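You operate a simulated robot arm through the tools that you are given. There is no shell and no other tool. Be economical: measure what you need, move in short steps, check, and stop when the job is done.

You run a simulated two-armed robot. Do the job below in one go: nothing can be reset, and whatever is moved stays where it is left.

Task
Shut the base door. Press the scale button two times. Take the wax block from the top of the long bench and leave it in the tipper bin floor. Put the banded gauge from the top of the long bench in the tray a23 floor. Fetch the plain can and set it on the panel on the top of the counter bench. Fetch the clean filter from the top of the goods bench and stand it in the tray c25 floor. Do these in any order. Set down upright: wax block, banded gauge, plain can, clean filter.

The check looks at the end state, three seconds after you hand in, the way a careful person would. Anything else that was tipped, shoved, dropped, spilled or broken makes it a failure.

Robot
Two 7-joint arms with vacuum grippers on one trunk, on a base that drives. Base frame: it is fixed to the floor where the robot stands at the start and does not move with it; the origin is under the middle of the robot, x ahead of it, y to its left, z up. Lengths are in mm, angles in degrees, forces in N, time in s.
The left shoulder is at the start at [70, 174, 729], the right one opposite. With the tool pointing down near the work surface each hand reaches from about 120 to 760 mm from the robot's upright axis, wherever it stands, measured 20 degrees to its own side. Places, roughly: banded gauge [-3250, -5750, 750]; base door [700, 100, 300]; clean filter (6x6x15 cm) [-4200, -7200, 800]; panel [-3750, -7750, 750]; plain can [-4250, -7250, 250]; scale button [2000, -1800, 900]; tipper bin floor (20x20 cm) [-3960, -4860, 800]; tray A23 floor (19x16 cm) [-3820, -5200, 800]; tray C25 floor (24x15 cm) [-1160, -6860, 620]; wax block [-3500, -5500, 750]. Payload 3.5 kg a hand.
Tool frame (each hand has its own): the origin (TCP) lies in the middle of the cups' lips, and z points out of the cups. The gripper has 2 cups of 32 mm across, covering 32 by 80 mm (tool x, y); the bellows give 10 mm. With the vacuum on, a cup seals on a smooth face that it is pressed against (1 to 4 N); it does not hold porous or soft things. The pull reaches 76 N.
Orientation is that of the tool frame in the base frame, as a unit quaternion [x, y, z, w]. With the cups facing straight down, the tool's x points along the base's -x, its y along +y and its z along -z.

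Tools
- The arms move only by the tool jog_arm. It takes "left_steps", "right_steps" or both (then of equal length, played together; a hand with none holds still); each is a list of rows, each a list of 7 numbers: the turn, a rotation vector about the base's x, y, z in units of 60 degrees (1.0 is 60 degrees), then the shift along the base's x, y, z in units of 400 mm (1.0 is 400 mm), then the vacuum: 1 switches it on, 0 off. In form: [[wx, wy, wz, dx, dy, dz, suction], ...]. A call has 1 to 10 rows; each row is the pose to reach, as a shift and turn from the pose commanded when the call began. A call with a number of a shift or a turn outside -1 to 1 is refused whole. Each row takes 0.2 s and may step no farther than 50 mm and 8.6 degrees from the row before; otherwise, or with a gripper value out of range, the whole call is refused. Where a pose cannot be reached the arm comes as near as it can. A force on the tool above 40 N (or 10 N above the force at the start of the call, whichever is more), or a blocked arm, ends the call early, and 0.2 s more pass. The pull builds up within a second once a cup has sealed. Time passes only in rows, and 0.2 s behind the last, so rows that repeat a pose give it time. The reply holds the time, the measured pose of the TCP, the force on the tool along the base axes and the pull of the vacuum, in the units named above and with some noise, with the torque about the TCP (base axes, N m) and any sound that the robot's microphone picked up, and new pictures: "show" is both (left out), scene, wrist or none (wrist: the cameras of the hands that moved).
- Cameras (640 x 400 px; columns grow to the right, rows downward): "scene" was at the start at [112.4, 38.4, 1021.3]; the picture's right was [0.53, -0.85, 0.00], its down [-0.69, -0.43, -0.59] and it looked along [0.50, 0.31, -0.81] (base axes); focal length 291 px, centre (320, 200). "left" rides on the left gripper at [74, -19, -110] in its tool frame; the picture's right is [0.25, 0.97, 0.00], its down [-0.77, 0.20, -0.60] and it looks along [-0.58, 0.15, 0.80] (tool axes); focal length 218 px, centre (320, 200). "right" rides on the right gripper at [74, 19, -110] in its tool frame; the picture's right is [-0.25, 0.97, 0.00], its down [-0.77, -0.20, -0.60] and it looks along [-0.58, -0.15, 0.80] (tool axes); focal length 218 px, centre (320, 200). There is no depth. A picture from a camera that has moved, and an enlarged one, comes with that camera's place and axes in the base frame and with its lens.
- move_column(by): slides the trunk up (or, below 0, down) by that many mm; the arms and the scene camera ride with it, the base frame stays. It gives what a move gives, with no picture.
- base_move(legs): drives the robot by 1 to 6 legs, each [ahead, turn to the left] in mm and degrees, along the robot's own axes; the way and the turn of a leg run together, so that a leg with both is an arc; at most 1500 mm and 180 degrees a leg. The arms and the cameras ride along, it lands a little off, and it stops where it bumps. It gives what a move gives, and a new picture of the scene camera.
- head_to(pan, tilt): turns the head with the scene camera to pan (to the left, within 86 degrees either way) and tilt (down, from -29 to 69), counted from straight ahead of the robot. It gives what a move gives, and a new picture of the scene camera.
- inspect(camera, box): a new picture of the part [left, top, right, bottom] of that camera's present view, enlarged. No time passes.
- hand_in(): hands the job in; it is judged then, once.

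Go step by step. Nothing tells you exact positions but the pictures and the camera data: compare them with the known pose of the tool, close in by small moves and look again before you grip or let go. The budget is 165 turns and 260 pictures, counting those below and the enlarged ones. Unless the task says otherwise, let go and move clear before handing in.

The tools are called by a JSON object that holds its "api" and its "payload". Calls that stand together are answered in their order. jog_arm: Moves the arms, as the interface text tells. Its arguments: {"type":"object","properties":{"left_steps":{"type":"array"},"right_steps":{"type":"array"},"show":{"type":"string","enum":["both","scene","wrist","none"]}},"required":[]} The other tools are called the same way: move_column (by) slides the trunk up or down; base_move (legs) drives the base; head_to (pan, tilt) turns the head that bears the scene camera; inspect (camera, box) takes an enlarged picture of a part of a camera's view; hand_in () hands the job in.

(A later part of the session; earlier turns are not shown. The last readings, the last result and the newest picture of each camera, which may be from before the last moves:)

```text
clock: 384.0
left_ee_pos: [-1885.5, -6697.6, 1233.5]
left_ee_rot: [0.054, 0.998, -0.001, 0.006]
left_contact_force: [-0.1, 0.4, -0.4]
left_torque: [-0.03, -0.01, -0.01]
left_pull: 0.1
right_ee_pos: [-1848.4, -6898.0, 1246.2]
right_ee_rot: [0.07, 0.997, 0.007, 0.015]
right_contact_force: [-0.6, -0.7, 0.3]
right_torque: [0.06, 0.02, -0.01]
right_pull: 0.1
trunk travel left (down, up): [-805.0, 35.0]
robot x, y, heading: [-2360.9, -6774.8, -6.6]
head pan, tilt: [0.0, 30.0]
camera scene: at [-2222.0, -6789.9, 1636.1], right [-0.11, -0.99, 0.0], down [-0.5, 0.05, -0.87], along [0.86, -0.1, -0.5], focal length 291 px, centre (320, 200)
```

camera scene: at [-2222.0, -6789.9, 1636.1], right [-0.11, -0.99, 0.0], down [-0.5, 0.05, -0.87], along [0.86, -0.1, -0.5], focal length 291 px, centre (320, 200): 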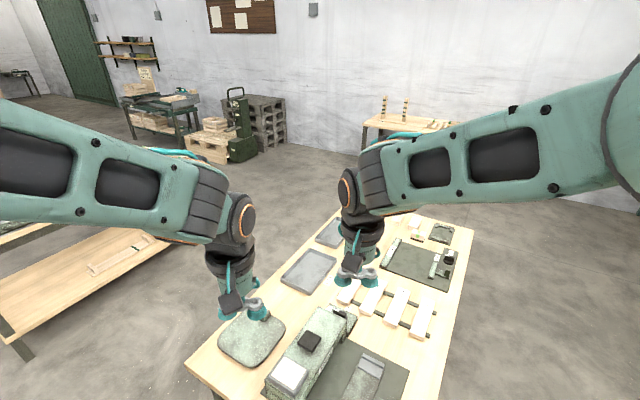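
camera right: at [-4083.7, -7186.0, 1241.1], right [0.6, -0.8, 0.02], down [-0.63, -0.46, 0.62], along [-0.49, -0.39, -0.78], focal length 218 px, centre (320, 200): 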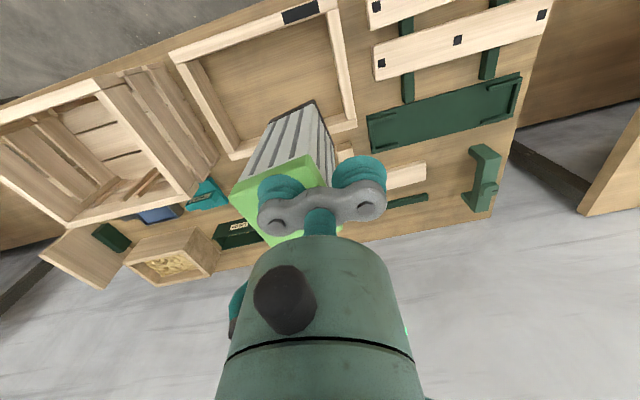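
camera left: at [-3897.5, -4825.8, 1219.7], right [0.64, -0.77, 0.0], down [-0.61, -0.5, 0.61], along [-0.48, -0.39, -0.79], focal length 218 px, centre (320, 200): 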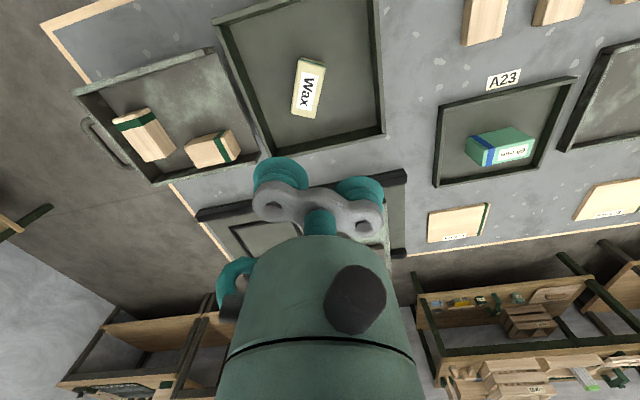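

The filter has been lost from the cup during the drive. I'll turn back and find it.

{"api": "base_move", "payload": {"legs": [[0, -150]]}}

{"api": "head_to", "payload": {"pan": -40, "tilt": 35}}

```text
clock: 390.6
left_ee_pos: [-2738.6, -7079.0, 1234.3]
left_ee_rot: [0.979, 0.203, -0.005, 0.0]
left_contact_force: [-0.4, -0.1, -0.2]
left_torque: [0.0, 0.0, 0.01]
left_pull: 0.1
right_ee_pos: [-2869.4, -6923.9, 1246.1]
right_ee_rot: [0.982, 0.189, -0.013, 0.01]
right_contact_force: [0.9, 0.1, 1.0]
right_torque: [0.03, 0.03, -0.02]
right_pull: 0.0
trunk travel left (down, up): [-805.0, 35.0]
robot x, y, heading: [-2361.8, -6776.5, -156.4]
head pan, tilt: [0.0, 30.0]
camera scene: at [-2491.2, -6831.7, 1636.2], right [-0.4, 0.92, 0.0], down [0.46, 0.2, -0.87], along [-0.79, -0.34, -0.5], focal length 291 px, centre (320, 200)
```

scene: 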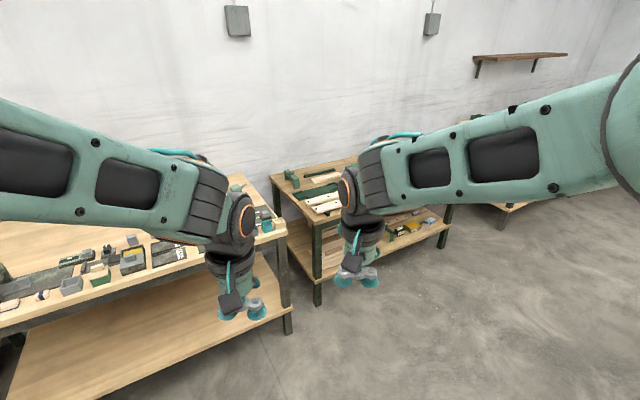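

```text
clock: 391.7
left_ee_pos: [-2737.8, -7078.4, 1234.2]
left_ee_rot: [0.979, 0.203, -0.005, 0.0]
left_contact_force: [-0.2, -0.5, -0.7]
left_torque: [0.0, -0.02, -0.01]
left_pull: 0.1
right_ee_pos: [-2869.3, -6923.8, 1246.2]
right_ee_rot: [0.982, 0.188, -0.013, 0.011]
right_contact_force: [0.6, 0.1, -0.1]
right_torque: [0.01, 0.0, -0.02]
right_pull: 0.0
trunk travel left (down, up): [-805.0, 35.0]
robot x, y, heading: [-2359.0, -6773.0, -156.8]
head pan, tilt: [-40.0, 35.0]
camera scene: at [-2492.7, -6770.6, 1628.4], right [0.28, 0.96, 0.0], down [0.55, -0.16, -0.82], along [-0.79, 0.23, -0.57], focal length 291 px, centre (320, 200)
```

scene: 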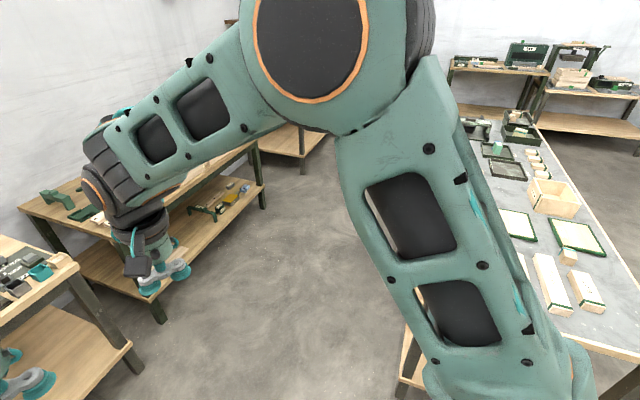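

{"api": "head_to", "payload": {"pan": 0, "tilt": 60}}

{"api": "head_to", "payload": {"pan": -80, "tilt": 50}}

{"api": "head_to", "payload": {"pan": 60, "tilt": 40}}

```text
clock: 392.8
left_ee_pos: [-2738.0, -7078.0, 1234.3]
left_ee_rot: [0.979, 0.204, -0.005, 0.001]
left_contact_force: [-0.4, -0.2, 0.1]
left_torque: [-0.02, 0.0, 0.0]
left_pull: 0.1
right_ee_pos: [-2869.5, -6923.9, 1246.1]
right_ee_rot: [0.982, 0.189, -0.013, 0.011]
right_contact_force: [0.0, -0.1, 0.4]
right_torque: [-0.01, -0.02, -0.02]
right_pull: 0.0
trunk travel left (down, up): [-805.0, 35.0]
robot x, y, heading: [-2361.0, -6777.1, -156.7]
head pan, tilt: [0.0, 60.0]
camera scene: at [-2469.5, -6821.9, 1594.1], right [-0.4, 0.92, 0.0], down [0.79, 0.34, -0.5], along [-0.46, -0.2, -0.87], focal length 291 px, centre (320, 200)
```

scene: 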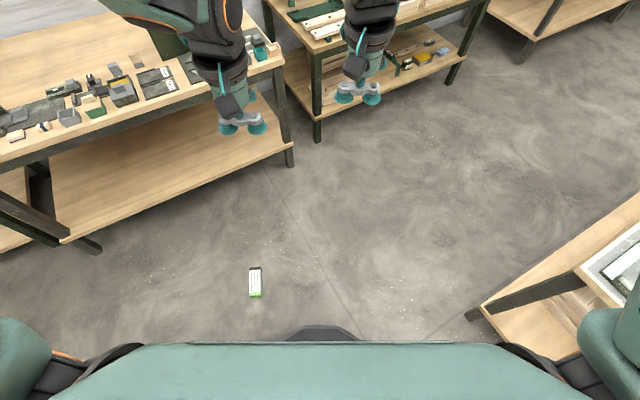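

```text
clock: 394.3
left_ee_pos: [-2738.8, -7078.8, 1233.8]
left_ee_rot: [0.979, 0.204, -0.005, 0.0]
left_contact_force: [0.1, 0.8, 1.1]
left_torque: [-0.01, -0.01, -0.01]
left_pull: 0.0
right_ee_pos: [-2867.8, -6922.7, 1246.6]
right_ee_rot: [0.982, 0.189, -0.013, 0.011]
right_contact_force: [-0.3, -1.0, -0.8]
right_torque: [-0.01, -0.02, -0.01]
right_pull: 0.0
trunk travel left (down, up): [-805.0, 35.0]
robot x, y, heading: [-2363.1, -6773.5, -156.7]
head pan, tilt: [-80.0, 50.0]
camera scene: at [-2450.8, -6731.3, 1606.6], right [0.83, 0.55, 0.0], down [0.42, -0.64, -0.64], along [-0.35, 0.54, -0.77], focal length 291 px, centre (320, 200)
```

scene: 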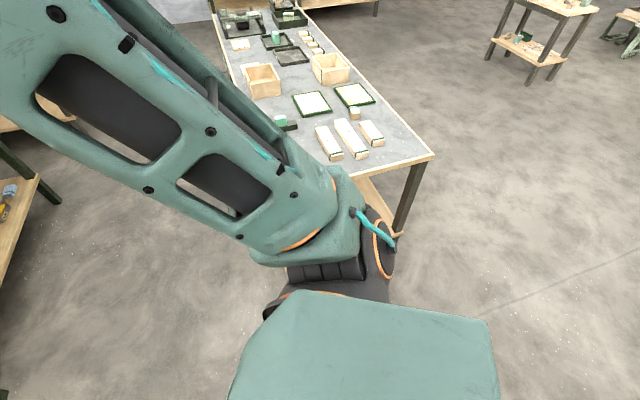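

```text
clock: 396.5
left_ee_pos: [-2738.4, -7079.5, 1234.3]
left_ee_rot: [0.979, 0.203, -0.006, 0.001]
left_contact_force: [0.7, -0.5, 0.7]
left_torque: [-0.03, 0.03, -0.01]
left_pull: 0.1
right_ee_pos: [-2869.4, -6922.6, 1245.7]
right_ee_rot: [0.982, 0.188, -0.014, 0.011]
right_contact_force: [1.2, 0.4, 0.1]
right_torque: [-0.01, -0.01, -0.05]
right_pull: 0.1
trunk travel left (down, up): [-805.0, 35.0]
robot x, y, heading: [-2363.5, -6771.7, -156.6]
head pan, tilt: [60.0, 40.0]
camera scene: at [-2418.0, -6879.9, 1620.8], right [-0.99, 0.11, 0.0], down [0.07, 0.64, -0.77], along [-0.09, -0.76, -0.64], focal length 291 px, centre (320, 200)
```

scene: 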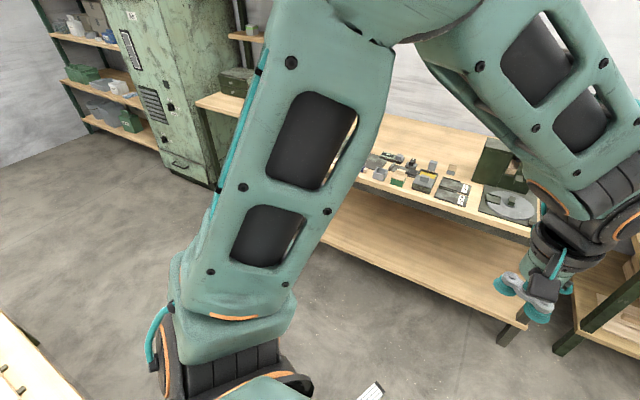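

Found it: the filter lies on its side on the floor near (−2695, −7298). Zooming in.

{"api": "head_to", "payload": {"pan": 15, "tilt": 60}}

{"api": "inspect", "payload": {"camera": "scene", "box": [270, 220, 390, 320]}}

```text
clock: 397.6
left_ee_pos: [-2738.1, -7078.1, 1233.1]
left_ee_rot: [0.979, 0.202, -0.006, 0.001]
left_contact_force: [-0.6, -0.3, -0.1]
left_torque: [0.02, 0.03, 0.02]
left_pull: 0.0
right_ee_pos: [-2868.7, -6923.8, 1246.0]
right_ee_rot: [0.982, 0.188, -0.012, 0.011]
right_contact_force: [-0.3, -0.4, -0.2]
right_torque: [0.02, -0.08, -0.02]
right_pull: 0.0
trunk travel left (down, up): [-805.0, 35.0]
robot x, y, heading: [-2364.7, -6773.5, -156.7]
head pan, tilt: [15.0, 60.0]
camera scene: at [-2460.4, -6837.0, 1594.1], right [-0.62, 0.78, 0.0], down [0.68, 0.54, -0.5], along [-0.39, -0.31, -0.87], focal length 291 px, centre (320, 200)
```

scene: 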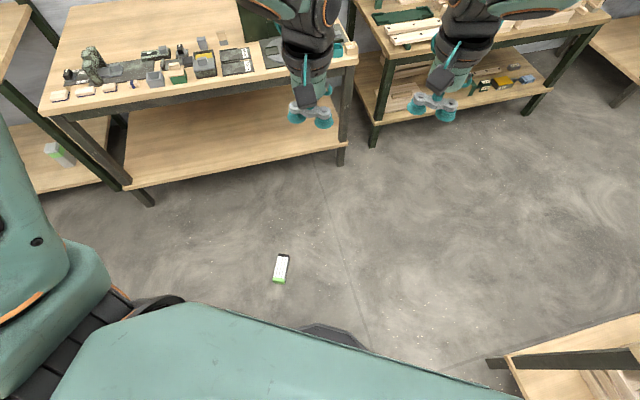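

```text
4.00 times, centred on (330, 270) of scene
camera zoom: at [-2460.4, -6837.0, 1594.1], right [-0.62, 0.78, 0.0], down [0.68, 0.54, -0.5], along [-0.39, -0.31, -0.87], focal length 1162 px, centre (280, -80)
```

zoom: 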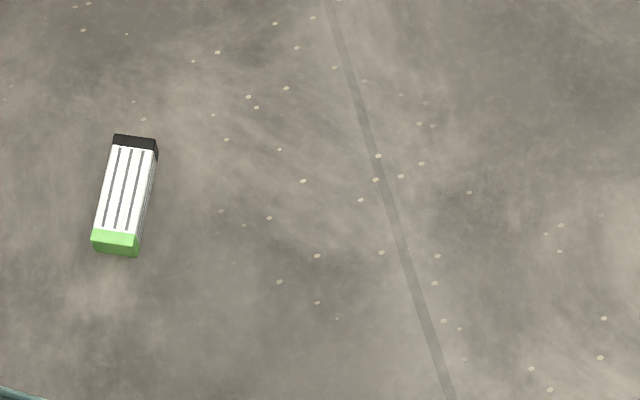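

The filter lies on its side, centre about (−2693, −7286), cap end pointing to bearing ~31°. I'll stand perpendicular to it, so its cap points to my left, and lower the trunk.

{"api": "base_move", "payload": {"legs": [[0, -26.5], [514, 0], [0, 124.2]]}}

{"api": "move_column", "payload": {"by": -400}}

{"api": "move_column", "payload": {"by": -395}}

{"api": "head_to", "payload": {"pan": -8, "tilt": 55}}

```text
clock: 407.1
left_ee_pos: [-2518.5, -7084.4, 1232.7]
left_ee_rot: [0.501, 0.865, -0.003, 0.005]
left_contact_force: [-0.1, 0.6, -0.1]
left_torque: [0.01, -0.03, 0.0]
left_pull: 0.0
right_ee_pos: [-2659.1, -7232.6, 1245.2]
right_ee_rot: [0.515, 0.857, -0.001, 0.017]
right_contact_force: [0.5, -0.5, -0.5]
right_torque: [0.01, 0.01, 0.03]
right_pull: 0.0
trunk travel left (down, up): [-805.0, 35.0]
robot x, y, heading: [-2864.6, -6744.9, -60.3]
head pan, tilt: [15.0, 60.0]
camera scene: at [-2790.8, -6835.8, 1594.1], right [-0.71, -0.7, 0.0], down [-0.61, 0.61, -0.5], along [0.35, -0.35, -0.87], focal length 291 px, centre (320, 200)
```

scene: 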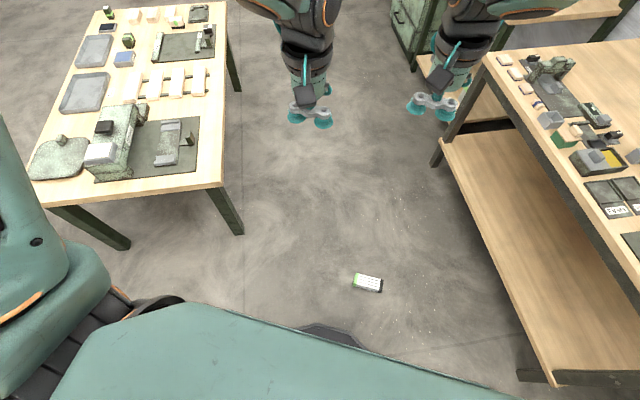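

```text
clock: 410.9
left_ee_pos: [-2520.1, -7085.2, 833.8]
left_ee_rot: [0.502, 0.865, -0.003, 0.003]
left_contact_force: [1.0, -0.9, 0.5]
left_torque: [0.02, 0.02, 0.01]
left_pull: 0.0
right_ee_pos: [-2659.4, -7231.6, 845.8]
right_ee_rot: [0.516, 0.857, -0.001, 0.017]
right_contact_force: [-0.6, -1.0, 1.0]
right_torque: [-0.05, -0.03, 0.02]
right_pull: 0.0
trunk travel left (down, up): [-405.0, 435.0]
robot x, y, heading: [-2861.3, -6746.3, -60.3]
head pan, tilt: [15.0, 60.0]
```

```text
clock: 414.7
left_ee_pos: [-2520.3, -7084.5, 439.5]
left_ee_rot: [0.501, 0.865, -0.003, 0.005]
left_contact_force: [-0.4, -1.0, -0.7]
left_torque: [-0.01, -0.01, 0.01]
left_pull: 0.1
right_ee_pos: [-2659.3, -7232.1, 451.8]
right_ee_rot: [0.515, 0.857, 0.0, 0.016]
right_contact_force: [-0.2, 0.0, -0.3]
right_torque: [-0.04, 0.02, 0.02]
right_pull: 0.0
trunk travel left (down, up): [-10.0, 830.0]
robot x, y, heading: [-2861.7, -6743.2, -60.4]
head pan, tilt: [15.0, 60.0]
```

```text
clock: 415.6
left_ee_pos: [-2520.8, -7085.1, 438.2]
left_ee_rot: [0.502, 0.865, -0.003, 0.004]
left_contact_force: [0.2, -0.7, -0.3]
left_torque: [0.0, -0.01, 0.01]
left_pull: 0.0
right_ee_pos: [-2659.3, -7231.9, 450.6]
right_ee_rot: [0.515, 0.857, -0.001, 0.017]
right_contact_force: [0.2, 0.8, 0.2]
right_torque: [0.01, 0.01, 0.01]
right_pull: 0.1
trunk travel left (down, up): [-10.0, 830.0]
robot x, y, heading: [-2861.8, -6743.2, -60.2]
head pan, tilt: [-8.0, 55.0]
camera scene: at [-2810.9, -6855.2, 805.1], right [-0.93, -0.37, 0.0], down [-0.3, 0.76, -0.57], along [0.21, -0.53, -0.82], focal length 291 px, centre (320, 200)
```

scene: 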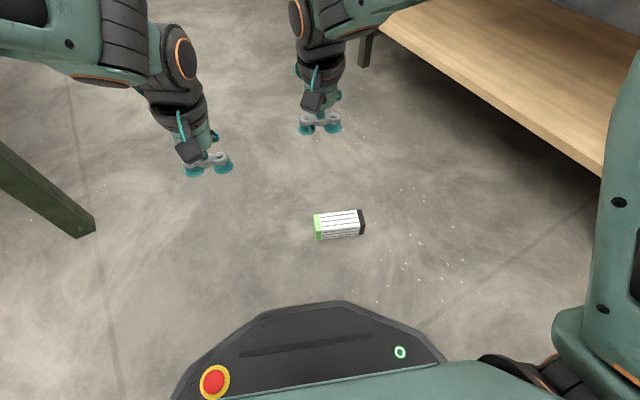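

{"api": "inspect", "payload": {"camera": "scene", "box": [290, 190, 390, 255]}}

```text
6.15 times, centred on (340, 222) of scene
camera zoom: at [-2810.9, -6855.2, 805.1], right [-0.93, -0.37, 0.0], down [-0.3, 0.76, -0.57], along [0.21, -0.53, -0.82], focal length 1788 px, centre (197, 62)
```

zoom: 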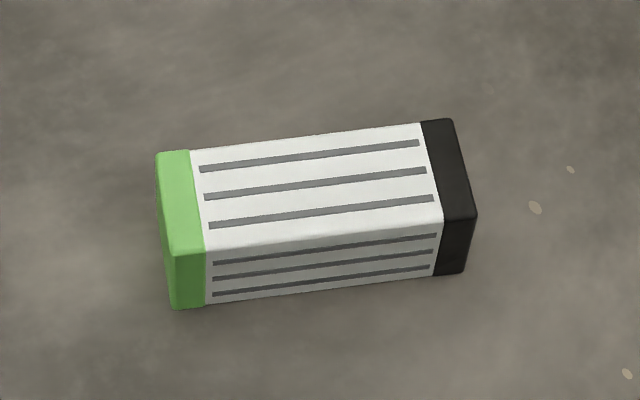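

The filter's upper side is centred at about (−2701, −7291) and the hand's yaw already matches. Lowering over it with both cups along its length.

{"api": "jog_arm", "payload": {"right_steps": [[0, 0, 0, -0.013, -0.0185, -0.11, 0], [0, 0, 0, -0.026, -0.037, -0.22, 0], [0, 0, 0, -0.039, -0.0555, -0.33, 0], [0, 0, 0, -0.052, -0.074, -0.44, 0], [0, 0, 0, -0.065, -0.0925, -0.55, 0], [0, 0, 0, -0.078, -0.111, -0.66, 0], [0, 0, 0, -0.091, -0.1295, -0.77, 0], [0, 0, 0, -0.105, -0.148, -0.86, 0]], "show": "wrist"}}

```text
clock: 417.4
left_ee_pos: [-2519.9, -7082.8, 440.0]
left_ee_rot: [0.501, 0.865, -0.003, 0.004]
left_contact_force: [1.0, 0.4, -0.2]
left_torque: [0.01, 0.05, 0.01]
left_pull: 0.0
right_ee_pos: [-2701.8, -7289.6, 105.8]
right_ee_rot: [0.515, 0.857, -0.001, 0.017]
right_contact_force: [-0.2, -0.3, 0.2]
right_torque: [0.02, -0.01, -0.02]
right_pull: 0.0
trunk travel left (down, up): [-10.0, 830.0]
robot x, y, heading: [-2864.4, -6744.6, -60.3]
head pan, tilt: [-8.0, 55.0]
camera right: at [-2721.5, -7214.2, 215.0], right [0.97, 0.23, 0.02], down [0.17, -0.76, 0.62], along [0.16, -0.6, -0.78], focal length 218 px, centre (320, 200)
```

right: 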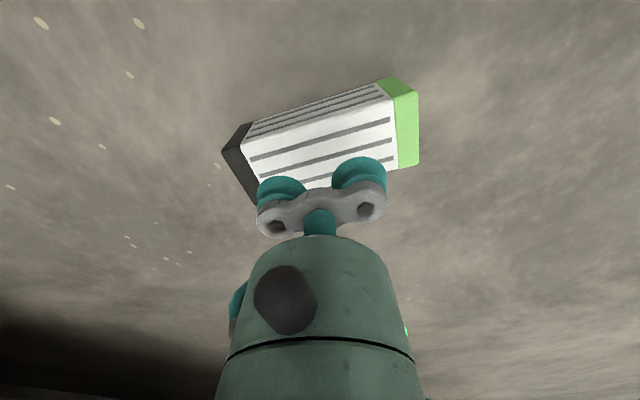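

Aligned. Descending with the vacuum on.

{"api": "jog_arm", "payload": {"right_steps": [[0, 0, 0, 0, 0, -0.06, 1], [0, 0, 0, 0, 0, -0.085, 1], [0, 0, 0, 0, 0, -0.095, 1], [0, 0, 0, 0, 0, -0.103, 1], [0, 0, 0, 0, 0, -0.111, 1], [0, 0, 0, 0, 0, -0.119, 1], [0, 0, 0, 0, 0, -0.125, 1], [0, 0, 0, 0, 0, -0.125, 1], [0, 0, 0, 0, 0, -0.125, 1]], "show": "none"}}

```text
clock: 419.4
left_ee_pos: [-2519.2, -7083.7, 439.3]
left_ee_rot: [0.502, 0.865, -0.003, 0.003]
left_contact_force: [0.9, -0.4, 0.1]
left_torque: [-0.01, -0.01, -0.02]
left_pull: 0.0
right_ee_pos: [-2700.0, -7290.0, 58.2]
right_ee_rot: [0.515, 0.857, -0.001, 0.017]
right_contact_force: [3.0, 2.7, 11.9]
right_torque: [0.22, 0.37, -0.1]
right_pull: 75.8
trunk travel left (down, up): [-10.0, 830.0]
robot x, y, heading: [-2865.2, -6744.1, -60.3]
head pan, tilt: [-8.0, 55.0]
```

Both cups sealed on the filter's side. I'll lift it, then start turning it upright (cap up).

{"api": "jog_arm", "payload": {"right_steps": [[0, 0, 0, 0, 0, 0.02, 1], [0, 0, 0, 0, 0, 0.08, 1], [0, 0, 0, 0, 0, 0.19, 1], [0, 0, 0, 0, 0, 0.3, 1], [0, 0, 0, 0, 0, 0.41, 1], [0, 0, 0, 0, 0, 0.52, 1], [0, 0, 0, 0, 0, 0.63, 1], [0, 0, 0, 0, 0, 0.74, 1], [0, 0, 0, 0, 0, 0.85, 1]], "show": "none"}}

{"api": "jog_arm", "payload": {"right_steps": [[-0.027, -0.098, -0.072, 0, 0, 0, 1], [-0.054, -0.197, -0.144, 0, 0, 0, 1], [-0.081, -0.295, -0.216, 0, 0, 0, 1], [-0.108, -0.394, -0.289, 0, 0, 0, 1], [-0.135, -0.492, -0.361, 0, 0, 0, 1], [-0.162, -0.59, -0.433, 0, 0, 0, 1], [-0.189, -0.689, -0.505, 0, 0, 0, 1], [-0.216, -0.787, -0.577, 0, 0, 0, 1]], "show": "scene"}}

```text
clock: 421.4
left_ee_pos: [-2520.6, -7084.1, 439.0]
left_ee_rot: [0.501, 0.865, -0.002, 0.005]
left_contact_force: [0.6, 1.2, 0.5]
left_torque: [0.03, 0.0, 0.02]
left_pull: 0.0
right_ee_pos: [-2700.0, -7290.5, 397.2]
right_ee_rot: [0.515, 0.857, 0.0, 0.016]
right_contact_force: [0.2, 0.4, -2.2]
right_torque: [0.03, 0.0, -0.04]
right_pull: 75.7
trunk travel left (down, up): [-10.0, 830.0]
robot x, y, heading: [-2861.0, -6743.3, -60.0]
head pan, tilt: [-8.0, 55.0]
```

```text
clock: 423.2
left_ee_pos: [-2520.8, -7084.8, 438.9]
left_ee_rot: [0.501, 0.865, -0.003, 0.005]
left_contact_force: [0.6, -0.4, 0.2]
left_torque: [-0.03, -0.02, -0.02]
left_pull: 0.1
right_ee_pos: [-2700.2, -7291.3, 396.3]
right_ee_rot: [0.692, 0.586, 0.104, 0.408]
right_contact_force: [0.0, 0.0, -2.7]
right_torque: [0.04, 0.07, 0.0]
right_pull: 75.9
trunk travel left (down, up): [-10.0, 830.0]
robot x, y, heading: [-2859.8, -6743.8, -60.0]
head pan, tilt: [-8.0, 55.0]
camera scene: at [-2811.0, -6855.3, 805.1], right [-0.93, -0.37, 0.0], down [-0.3, 0.76, -0.57], along [0.21, -0.53, -0.82], focal length 291 px, centre (320, 200)
```

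scene: 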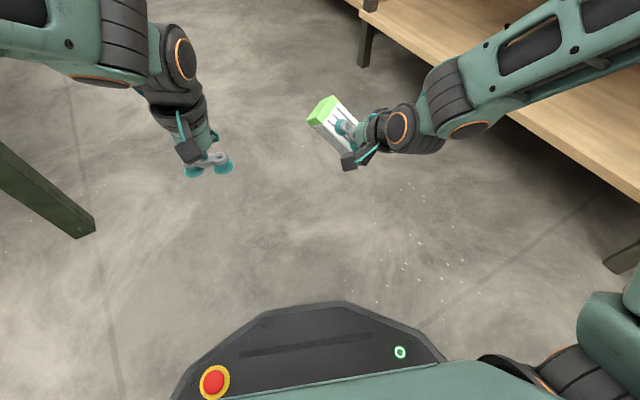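

It reached that pose fine. Continuing the remaining 60°.

{"api": "jog_arm", "payload": {"right_steps": [[-0.027, -0.098, -0.072, 0, 0, 0, 1], [-0.054, -0.197, -0.144, 0, 0, 0, 1], [-0.081, -0.295, -0.216, 0, 0, 0, 1], [-0.108, -0.394, -0.289, 0, 0, 0, 1], [-0.135, -0.492, -0.361, 0, 0, 0, 1], [-0.162, -0.59, -0.433, 0, 0, 0, 1], [-0.189, -0.689, -0.505, 0, 0, 0, 1], [-0.216, -0.787, -0.577, 0, 0, 0, 1]], "show": "scene"}}

```text
clock: 425.0
left_ee_pos: [-2520.8, -7085.2, 439.1]
left_ee_rot: [0.501, 0.865, -0.002, 0.005]
left_contact_force: [-0.3, 0.9, 0.6]
left_torque: [-0.01, 0.07, -0.02]
left_pull: 0.1
right_ee_pos: [-2687.0, -7350.8, 429.7]
right_ee_rot: [0.695, 0.147, 0.177, 0.681]
right_contact_force: [-0.2, 0.3, -2.5]
right_torque: [0.11, 0.01, 0.02]
right_pull: 75.6
right hand out of reach, approached as far as the arm can: row 5, 6, 7, 8
trunk travel left (down, up): [-10.0, 830.0]
robot x, y, heading: [-2864.5, -6745.2, -60.3]
head pan, tilt: [-8.0, 55.0]
camera scene: at [-2811.1, -6855.6, 805.2], right [-0.93, -0.37, 0.0], down [-0.3, 0.76, -0.57], along [0.21, -0.53, -0.82], focal length 291 px, centre (320, 200)
```

scene: 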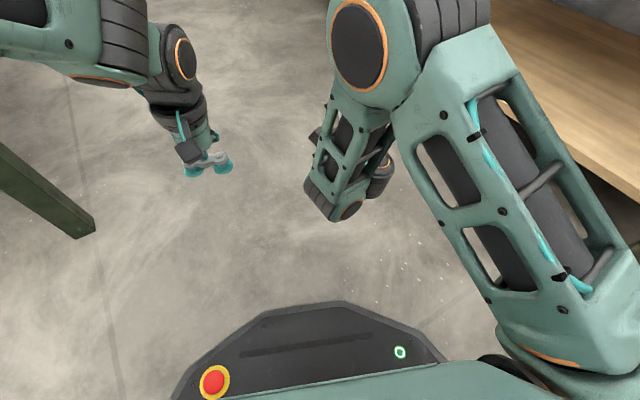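

The filter is now upright, cap up, with the tool pointing forward (y axis vertical). I'll raise the trunk and carry it in short, gentle legs around to the north-east side of the C25 table.

{"api": "move_column", "payload": {"by": 400}}

{"api": "move_column", "payload": {"by": 70}}

{"api": "head_to", "payload": {"pan": -5, "tilt": 35}}

{"api": "base_move", "payload": {"legs": [[0, 35], [0, 35], [0, 29.8]]}}

```text
clock: 428.8
left_ee_pos: [-2519.8, -7084.9, 838.0]
left_ee_rot: [0.501, 0.865, -0.003, 0.005]
left_contact_force: [0.2, -0.2, -0.1]
left_torque: [-0.01, 0.0, 0.01]
left_pull: 0.0
right_ee_pos: [-2684.0, -7349.3, 831.0]
right_ee_rot: [0.694, 0.145, 0.18, 0.682]
right_contact_force: [0.3, -0.8, -2.3]
right_torque: [0.06, 0.01, -0.01]
right_pull: 75.6
trunk travel left (down, up): [-410.0, 430.0]
robot x, y, heading: [-2860.3, -6741.2, -60.5]
head pan, tilt: [-8.0, 55.0]
```

```text
clock: 429.9
left_ee_pos: [-2519.6, -7084.7, 908.2]
left_ee_rot: [0.502, 0.865, -0.003, 0.005]
left_contact_force: [-0.6, -0.1, -0.6]
left_torque: [-0.03, 0.03, -0.01]
left_pull: 0.0
right_ee_pos: [-2683.8, -7350.2, 902.0]
right_ee_rot: [0.694, 0.145, 0.18, 0.681]
right_contact_force: [-0.2, 0.6, -2.4]
right_torque: [0.09, 0.02, 0.0]
right_pull: 75.7
trunk travel left (down, up): [-480.0, 360.0]
robot x, y, heading: [-2865.2, -6745.1, -60.3]
head pan, tilt: [-8.0, 55.0]
```

```text
clock: 430.7
left_ee_pos: [-2520.0, -7085.0, 908.7]
left_ee_rot: [0.501, 0.865, -0.003, 0.006]
left_contact_force: [-0.3, -0.4, -0.2]
left_torque: [0.01, 0.0, 0.02]
left_pull: 0.0
right_ee_pos: [-2685.4, -7348.5, 901.6]
right_ee_rot: [0.693, 0.145, 0.18, 0.682]
right_contact_force: [0.4, -0.9, -1.6]
right_torque: [0.09, 0.01, -0.02]
right_pull: 75.5
trunk travel left (down, up): [-480.0, 360.0]
robot x, y, heading: [-2860.8, -6745.9, -60.4]
head pan, tilt: [-5.0, 35.0]
camera scene: at [-2800.8, -6868.3, 1303.3], right [-0.91, -0.42, 0.0], down [-0.24, 0.52, -0.82], along [0.34, -0.74, -0.57], focal length 291 px, centre (320, 200)
```

scene: 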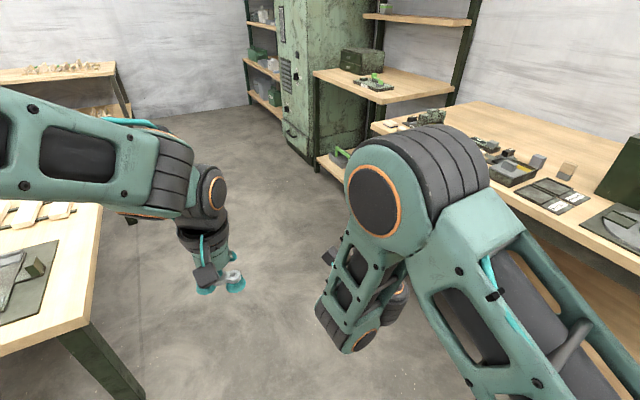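

```text
clock: 435.9
left_ee_pos: [-2588.4, -6349.0, 909.0]
left_ee_rot: [-0.34, 0.94, 0.0, 0.005]
left_contact_force: [-0.1, 0.3, -0.2]
left_torque: [0.01, 0.01, -0.02]
left_pull: 0.0
right_ee_pos: [-2298.2, -6464.5, 902.3]
right_ee_rot: [0.335, 0.624, 0.639, 0.301]
right_contact_force: [-0.2, 0.7, -1.9]
right_torque: [-0.09, 0.08, -0.01]
right_pull: 76.2
trunk travel left (down, up): [-480.0, 360.0]
robot x, y, heading: [-2860.5, -6745.0, 39.5]
head pan, tilt: [-5.0, 35.0]
camera scene: at [-2751.9, -6662.3, 1303.4], right [0.57, -0.82, 0.0], down [-0.47, -0.33, -0.82], along [0.67, 0.47, -0.57], focal length 291 px, centre (320, 200)
```

scene: 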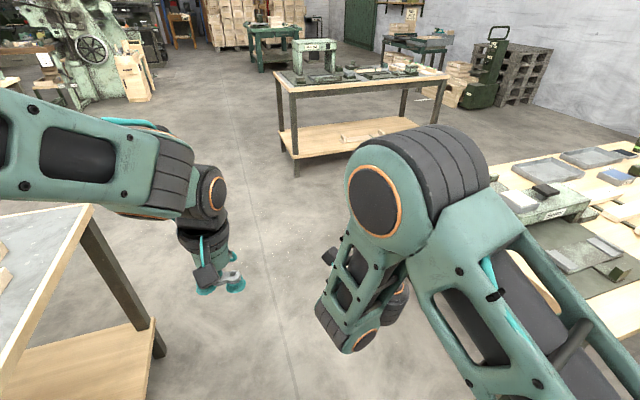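

Still held. I'll continue in short legs toward the corridor between the C25 table and the table beyond.

{"api": "base_move", "payload": {"legs": [[0, 4.9], [500, 0], [494, 0], [0, -9.7], [400, 0], [390, 0]]}}

{"api": "base_move", "payload": {"legs": [[0, -40], [0, -40]]}}

```text
clock: 446.6
left_ee_pos: [-1200.8, -5229.4, 907.5]
left_ee_rot: [-0.298, 0.954, 0.001, 0.005]
left_contact_force: [0.1, -0.5, 0.1]
left_torque: [0.01, 0.02, -0.01]
left_pull: 0.1
right_ee_pos: [-921.5, -5373.1, 903.2]
right_ee_rot: [0.363, 0.608, 0.625, 0.329]
right_contact_force: [0.2, -0.4, -2.5]
right_torque: [-0.04, 0.09, 0.01]
right_pull: 75.3
trunk travel left (down, up): [-480.0, 360.0]
robot x, y, heading: [-1512.2, -5601.1, 34.7]
head pan, tilt: [-5.0, 35.0]
camera scene: at [-1392.1, -5528.4, 1303.3], right [0.49, -0.87, 0.0], down [-0.5, -0.28, -0.82], along [0.71, 0.41, -0.57], focal length 291 px, centre (320, 200)
```

scene: 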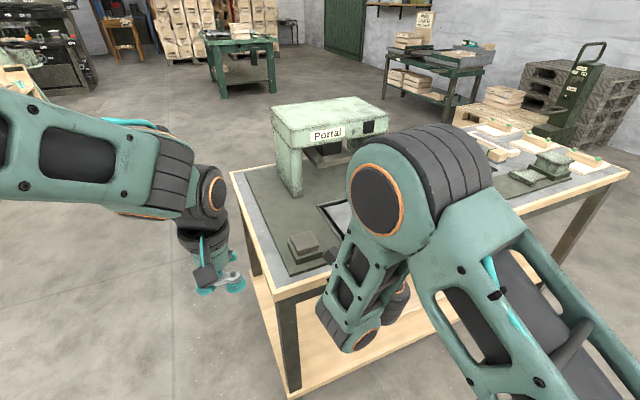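

```text
clock: 450.8
left_ee_pos: [-1096.1, -5846.2, 907.6]
left_ee_rot: [0.391, 0.921, -0.002, 0.005]
left_contact_force: [0.1, -0.3, -0.1]
left_torque: [0.02, -0.03, -0.01]
left_pull: 0.1
right_ee_pos: [-1191.3, -6146.4, 902.5]
right_ee_rot: [0.671, 0.226, 0.263, 0.655]
right_contact_force: [0.8, -0.4, -2.1]
right_torque: [0.1, 0.06, 0.04]
right_pull: 74.9
trunk travel left (down, up): [-480.0, 360.0]
robot x, y, heading: [-1508.4, -5601.0, -46.0]
head pan, tilt: [-5.0, 35.0]
camera scene: at [-1420.4, -5705.7, 1303.4], right [-0.78, -0.63, 0.0], down [-0.36, 0.45, -0.82], along [0.52, -0.64, -0.57], focal length 291 px, centre (320, 200)
```

scene: 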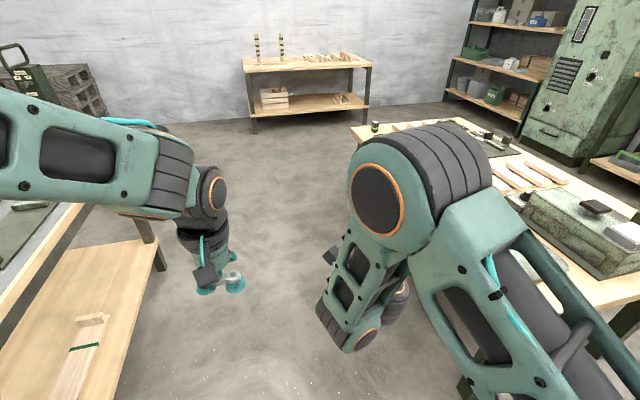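

The corridor is clear. Driving along it in short legs.

{"api": "base_move", "payload": {"legs": [[430, 0], [430, 0], [390, 0], [0, -45], [0, -43]]}}

{"api": "head_to", "payload": {"pan": -5, "tilt": 50}}

```text
clock: 461.7
left_ee_pos: [-885.1, -6914.4, 908.6]
left_ee_rot: [0.923, 0.386, -0.005, 0.002]
left_contact_force: [-0.5, 0.3, 0.5]
left_torque: [-0.02, 0.01, 0.01]
left_pull: 0.0
right_ee_pos: [-1187.5, -6825.4, 903.8]
right_ee_rot: [0.638, -0.308, -0.268, 0.653]
right_contact_force: [0.0, 0.2, -2.0]
right_torque: [0.05, -0.09, 0.02]
right_pull: 75.3
trunk travel left (down, up): [-480.0, 360.0]
robot x, y, heading: [-650.4, -6494.5, -134.8]
head pan, tilt: [-5.0, 35.0]
camera scene: at [-752.0, -6585.7, 1303.4], right [-0.65, 0.76, 0.0], down [0.44, 0.37, -0.82], along [-0.62, -0.53, -0.57], focal length 291 px, centre (320, 200)
```

scene: 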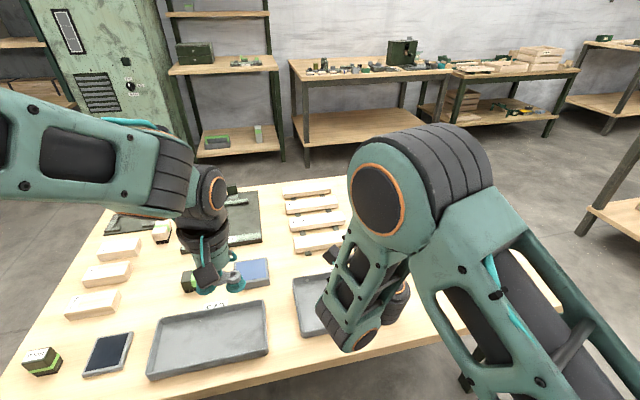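

```text
clock: 462.5
left_ee_pos: [-885.3, -6913.9, 909.2]
left_ee_rot: [0.923, 0.386, -0.005, 0.001]
left_contact_force: [-0.6, 0.0, -0.7]
left_torque: [0.0, 0.01, -0.03]
left_pull: 0.1
right_ee_pos: [-1186.0, -6826.1, 903.9]
right_ee_rot: [0.638, -0.308, -0.269, 0.652]
right_contact_force: [-0.6, -0.1, -4.0]
right_torque: [0.05, -0.09, 0.02]
right_pull: 75.9
trunk travel left (down, up): [-480.0, 360.0]
robot x, y, heading: [-644.0, -6495.9, -134.8]
head pan, tilt: [-5.0, 50.0]
camera scene: at [-743.3, -6578.8, 1281.7], right [-0.65, 0.76, 0.0], down [0.58, 0.5, -0.64], along [-0.49, -0.42, -0.77], focal length 291 px, centre (320, 200)
```

scene: 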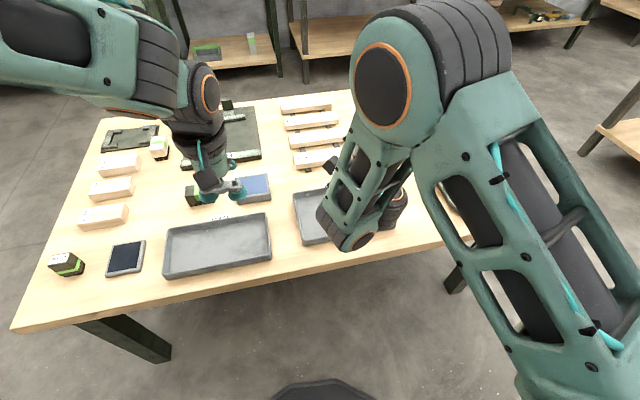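

The filter is right above the right-hand tray, which matches C25's place. I'll check details before lowering.

{"api": "inspect", "payload": {"camera": "scene", "box": [200, 150, 420, 290]}}

{"api": "inspect", "payload": {"camera": "left", "box": [0, 0, 640, 400]}}

{"api": "inspect", "payload": {"camera": "right", "box": [0, 0, 640, 400]}}

```text
2.86 times, centred on (310, 220) of scene
camera zoom: at [-743.3, -6578.8, 1281.7], right [-0.65, 0.76, 0.0], down [0.58, 0.5, -0.64], along [-0.49, -0.42, -0.77], focal length 830 px, centre (349, 143)
```

zoom: 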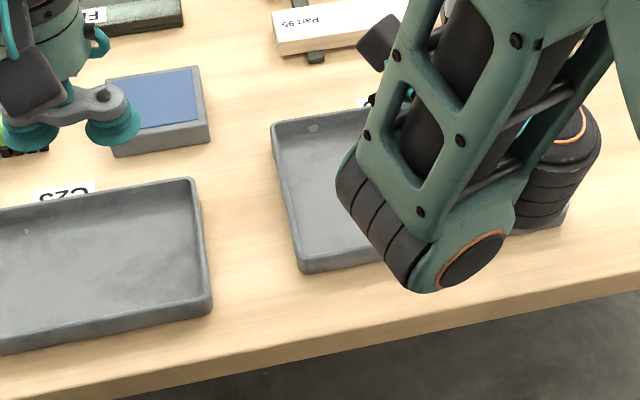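

```text
1.00 times, centred on (320, 200) of left
camera zoom: at [-847.4, -6847.0, 1019.1], right [0.87, -0.5, 0.0], down [-0.39, -0.69, 0.61], along [-0.31, -0.53, -0.79], focal length 218 px, centre (320, 200)
```

zoom: 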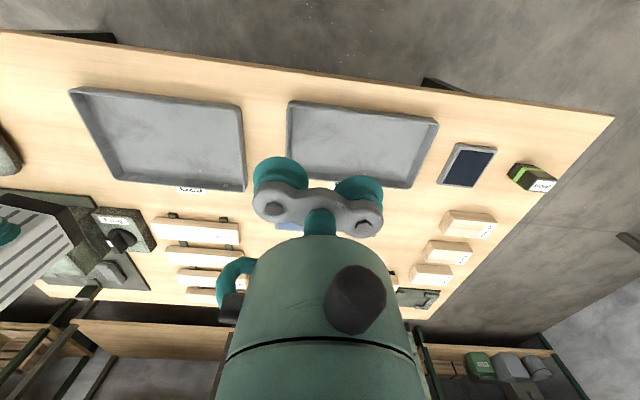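

```text
1.00 times, centred on (320, 200) of right
camera zoom: at [-1056.7, -6805.2, 927.8], right [-0.21, 0.23, 0.95], down [-0.05, 0.97, -0.24], along [-0.98, -0.1, -0.19], focal length 218 px, centre (320, 200)
```

zoom: 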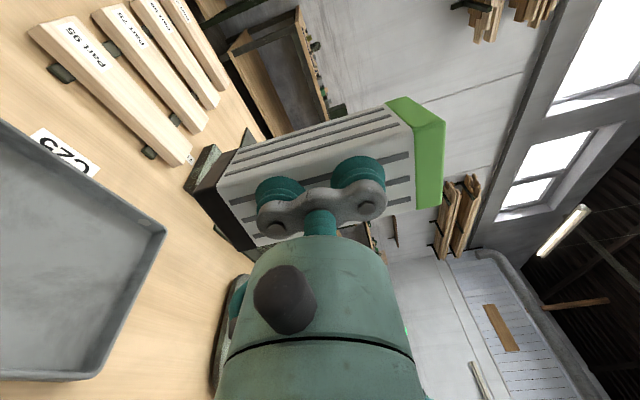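

{"api": "inspect", "payload": {"camera": "right", "box": [20, 110, 120, 190]}}

{"api": "inspect", "payload": {"camera": "scene", "box": [200, 200, 250, 230]}}

{"api": "inspect", "payload": {"camera": "left", "box": [60, 80, 260, 200]}}

```text
5.00 times, centred on (70, 150) of right
camera zoom: at [-1056.7, -6805.2, 927.8], right [-0.21, 0.23, 0.95], down [-0.05, 0.97, -0.24], along [-0.98, -0.1, -0.19], focal length 1091 px, centre (1570, 450)
```

zoom: 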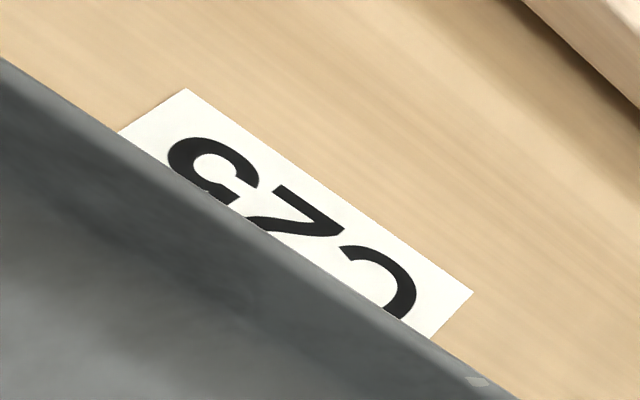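

```text
12.80 times, centred on (225, 215) of scene
camera zoom: at [-743.3, -6578.8, 1281.7], right [-0.65, 0.76, 0.0], down [0.58, 0.5, -0.64], along [-0.49, -0.42, -0.77], focal length 3719 px, centre (1536, 8)
```

zoom: 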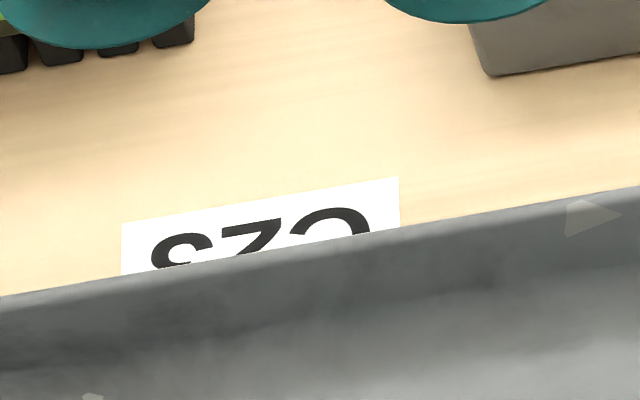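

```text
3.20 times, centred on (160, 140) of left
camera zoom: at [-847.4, -6847.0, 1019.1], right [0.87, -0.5, 0.0], down [-0.39, -0.69, 0.61], along [-0.31, -0.53, -0.79], focal length 698 px, centre (832, 392)
```

zoom: 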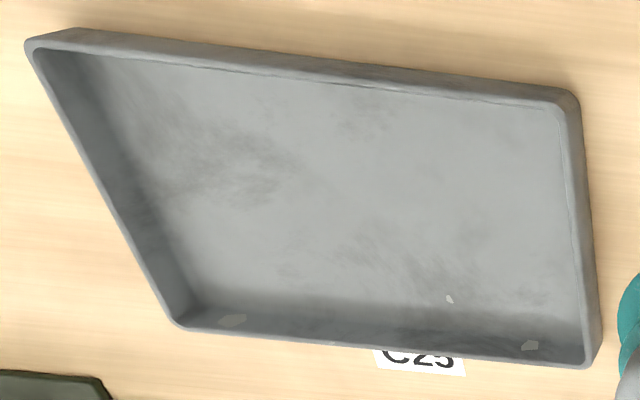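

The right tray is C25 (the left reads C23). I'll centre the filter over it — a small backward nudge plus 35 mm left — and lift the left hand for margin.

{"api": "base_move", "payload": {"legs": [[-26, 0]]}}

{"api": "jog_arm", "payload": {"left_steps": [[0, 0, 0, 0, 0, 0.1, 0], [0, 0, 0, 0, 0, 0.2, 0]], "right_steps": [[0, 0, 0, 0.03, -0.03, 0, 1], [0, 0, 0, 0.0625, -0.0625, 0, 1]], "show": "scene"}}

{"api": "inspect", "payload": {"camera": "left", "box": [0, 0, 640, 400]}}

```text
clock: 463.3
left_ee_pos: [-866.2, -6895.8, 908.6]
left_ee_rot: [0.922, 0.386, -0.005, 0.002]
left_contact_force: [0.2, -0.3, 0.1]
left_torque: [-0.05, 0.01, -0.02]
left_pull: 0.0
right_ee_pos: [-1168.3, -6807.4, 903.8]
right_ee_rot: [0.638, -0.308, -0.269, 0.653]
right_contact_force: [-0.3, 0.2, -2.4]
right_torque: [0.04, -0.13, 0.0]
right_pull: 75.1
trunk travel left (down, up): [-480.0, 360.0]
robot x, y, heading: [-630.6, -6475.4, -134.7]
head pan, tilt: [-5.0, 50.0]
camera scene: at [-724.5, -6559.7, 1281.7], right [-0.65, 0.76, 0.0], down [0.58, 0.5, -0.64], along [-0.49, -0.42, -0.77], focal length 291 px, centre (320, 200)
```

scene: 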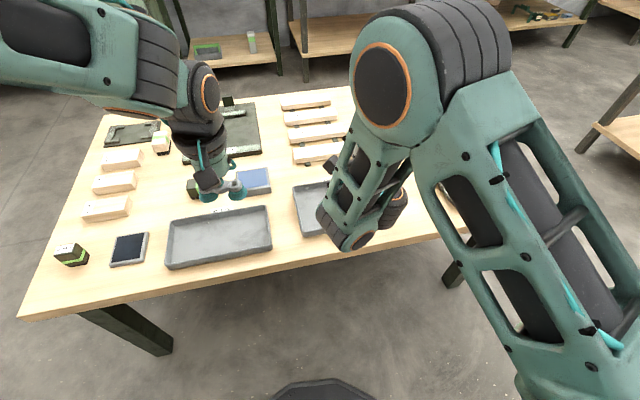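

```text
clock: 463.9
left_ee_pos: [-866.3, -6897.6, 989.9]
left_ee_rot: [0.923, 0.386, -0.006, 0.002]
left_contact_force: [-0.7, -0.1, 0.5]
left_torque: [-0.02, 0.02, 0.0]
left_pull: 0.0
right_ee_pos: [-1156.8, -6819.8, 892.2]
right_ee_rot: [0.639, -0.324, -0.273, 0.642]
right_contact_force: [0.4, -0.3, -1.8]
right_torque: [0.05, -0.08, -0.03]
right_pull: 75.8
trunk travel left (down, up): [-480.0, 360.0]
robot x, y, heading: [-632.9, -6474.3, -134.7]
head pan, tilt: [-5.0, 50.0]
camera scene: at [-724.1, -6559.6, 1281.7], right [-0.65, 0.76, 0.0], down [0.58, 0.5, -0.64], along [-0.49, -0.42, -0.77], focal length 291 px, centre (320, 200)
```

scene: 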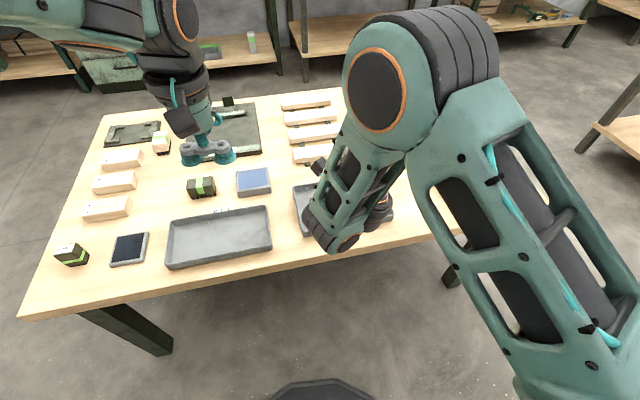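

```text
1.00 times, centred on (320, 200) of left
camera zoom: at [-828.5, -6829.3, 1100.3], right [0.87, -0.5, 0.0], down [-0.39, -0.69, 0.61], along [-0.31, -0.53, -0.79], focal length 218 px, centre (320, 200)
```

zoom: 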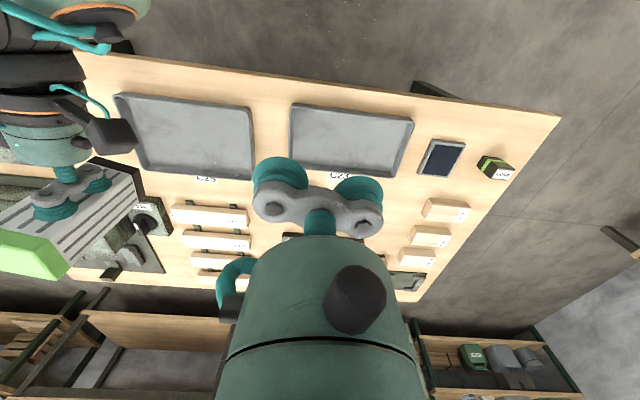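

The lateral move pulled the tool about 4° out of vertical (near a joint limit). I'll undo that shift and restore verticality; the tray is long enough.

{"api": "jog_arm", "payload": {"right_steps": [[0.017, 0.03, 0, -0.03, 0.03, 0.012, 1], [0.033, 0.061, 0, -0.0625, 0.0625, 0.025, 1], [0.033, 0.061, 0, -0.0625, 0.0625, 0.025, 1]], "show": "none"}}

{"api": "inspect", "payload": {"camera": "left", "box": [0, 0, 320, 240]}}

```text
clock: 464.7
left_ee_pos: [-866.1, -6897.1, 989.4]
left_ee_rot: [0.922, 0.387, -0.005, 0.003]
left_contact_force: [0.0, -0.7, 0.3]
left_torque: [0.02, 0.04, 0.0]
left_pull: 0.1
right_ee_pos: [-1178.1, -6798.8, 915.9]
right_ee_rot: [0.632, -0.301, -0.294, 0.651]
right_contact_force: [0.4, 1.3, -3.2]
right_torque: [0.07, -0.1, 0.02]
right_pull: 75.0
trunk travel left (down, up): [-480.0, 360.0]
robot x, y, heading: [-633.4, -6472.1, -134.7]
head pan, tilt: [-5.0, 50.0]
```

```text
1.67 times, centred on (160, 120) of left
camera zoom: at [-829.1, -6829.9, 1099.7], right [0.87, -0.5, 0.0], down [-0.39, -0.69, 0.61], along [-0.31, -0.53, -0.79], focal length 364 px, centre (587, 333)
```

zoom: 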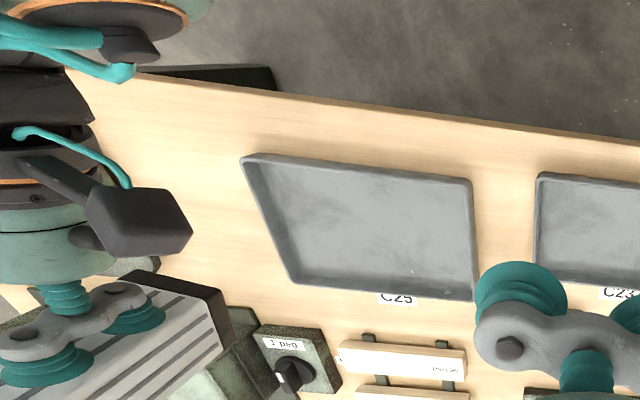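

Upright again, depth is centred, about 46 mm right of the tray's middle. A 3° base turn brings it nearer the centre, then I'll lower with the trunk.

{"api": "base_move", "payload": {"legs": [[0, 3.5]]}}

{"api": "move_column", "payload": {"by": -180}}

{"api": "inspect", "payload": {"camera": "left", "box": [0, 0, 400, 260]}}

{"api": "inspect", "payload": {"camera": "scene", "box": [200, 100, 460, 280]}}

```text
clock: 465.6
left_ee_pos: [-841.2, -6911.0, 989.7]
left_ee_rot: [0.911, 0.413, -0.005, 0.002]
left_contact_force: [0.5, -0.7, 0.3]
left_torque: [-0.02, 0.02, -0.01]
left_pull: 0.2
right_ee_pos: [-1158.1, -6830.4, 914.0]
right_ee_rot: [0.643, -0.281, -0.275, 0.658]
right_contact_force: [0.8, 0.4, -2.3]
right_torque: [0.06, -0.08, 0.04]
right_pull: 75.6
trunk travel left (down, up): [-480.0, 360.0]
robot x, y, heading: [-626.0, -6478.1, -131.3]
head pan, tilt: [-5.0, 50.0]
camera scene: at [-719.3, -6566.1, 1281.6], right [-0.69, 0.72, 0.0], down [0.55, 0.53, -0.64], along [-0.46, -0.44, -0.77], focal length 291 px, centre (320, 200)
```

scene: 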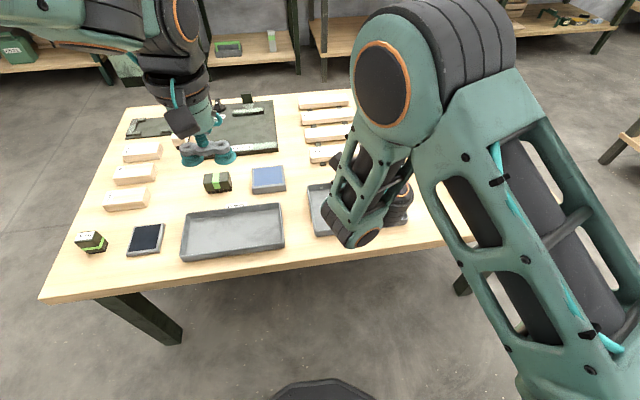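

```text
clock: 467.6
left_ee_pos: [-840.6, -6909.8, 809.5]
left_ee_rot: [0.911, 0.413, -0.005, 0.002]
left_contact_force: [1.0, 0.7, -0.1]
left_torque: [0.01, 0.01, 0.0]
left_pull: 0.0
right_ee_pos: [-1161.3, -6829.8, 734.0]
right_ee_rot: [0.642, -0.283, -0.275, 0.657]
right_contact_force: [0.7, -0.4, -2.1]
right_torque: [0.08, -0.09, -0.01]
right_pull: 75.2
trunk travel left (down, up): [-300.0, 540.0]
robot x, y, heading: [-630.2, -6475.1, -131.4]
head pan, tilt: [-5.0, 50.0]
```

```text
1.54 times, centred on (200, 130) of left
camera zoom: at [-807.3, -6841.0, 919.8], right [0.89, -0.45, 0.0], down [-0.35, -0.71, 0.61], along [-0.28, -0.55, -0.79], focal length 336 px, centre (505, 308)
```

zoom: 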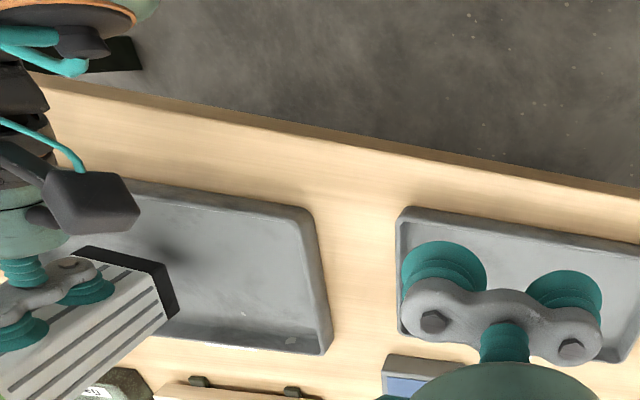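

```text
2.22 times, centred on (330, 190) of scene
camera zoom: at [-719.6, -6565.6, 1101.7], right [-0.69, 0.72, 0.0], down [0.55, 0.53, -0.64], along [-0.46, -0.44, -0.77], focal length 646 px, centre (298, 222)
```

zoom: 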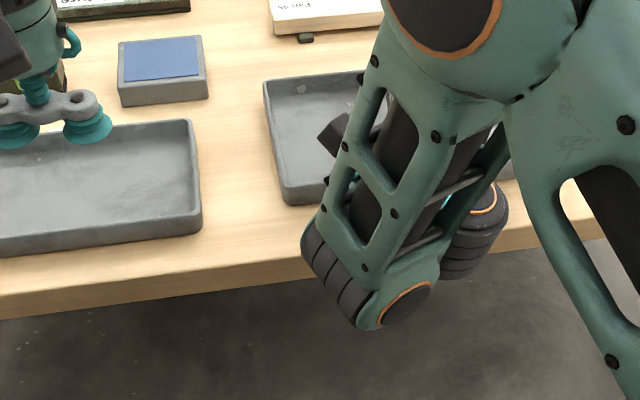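

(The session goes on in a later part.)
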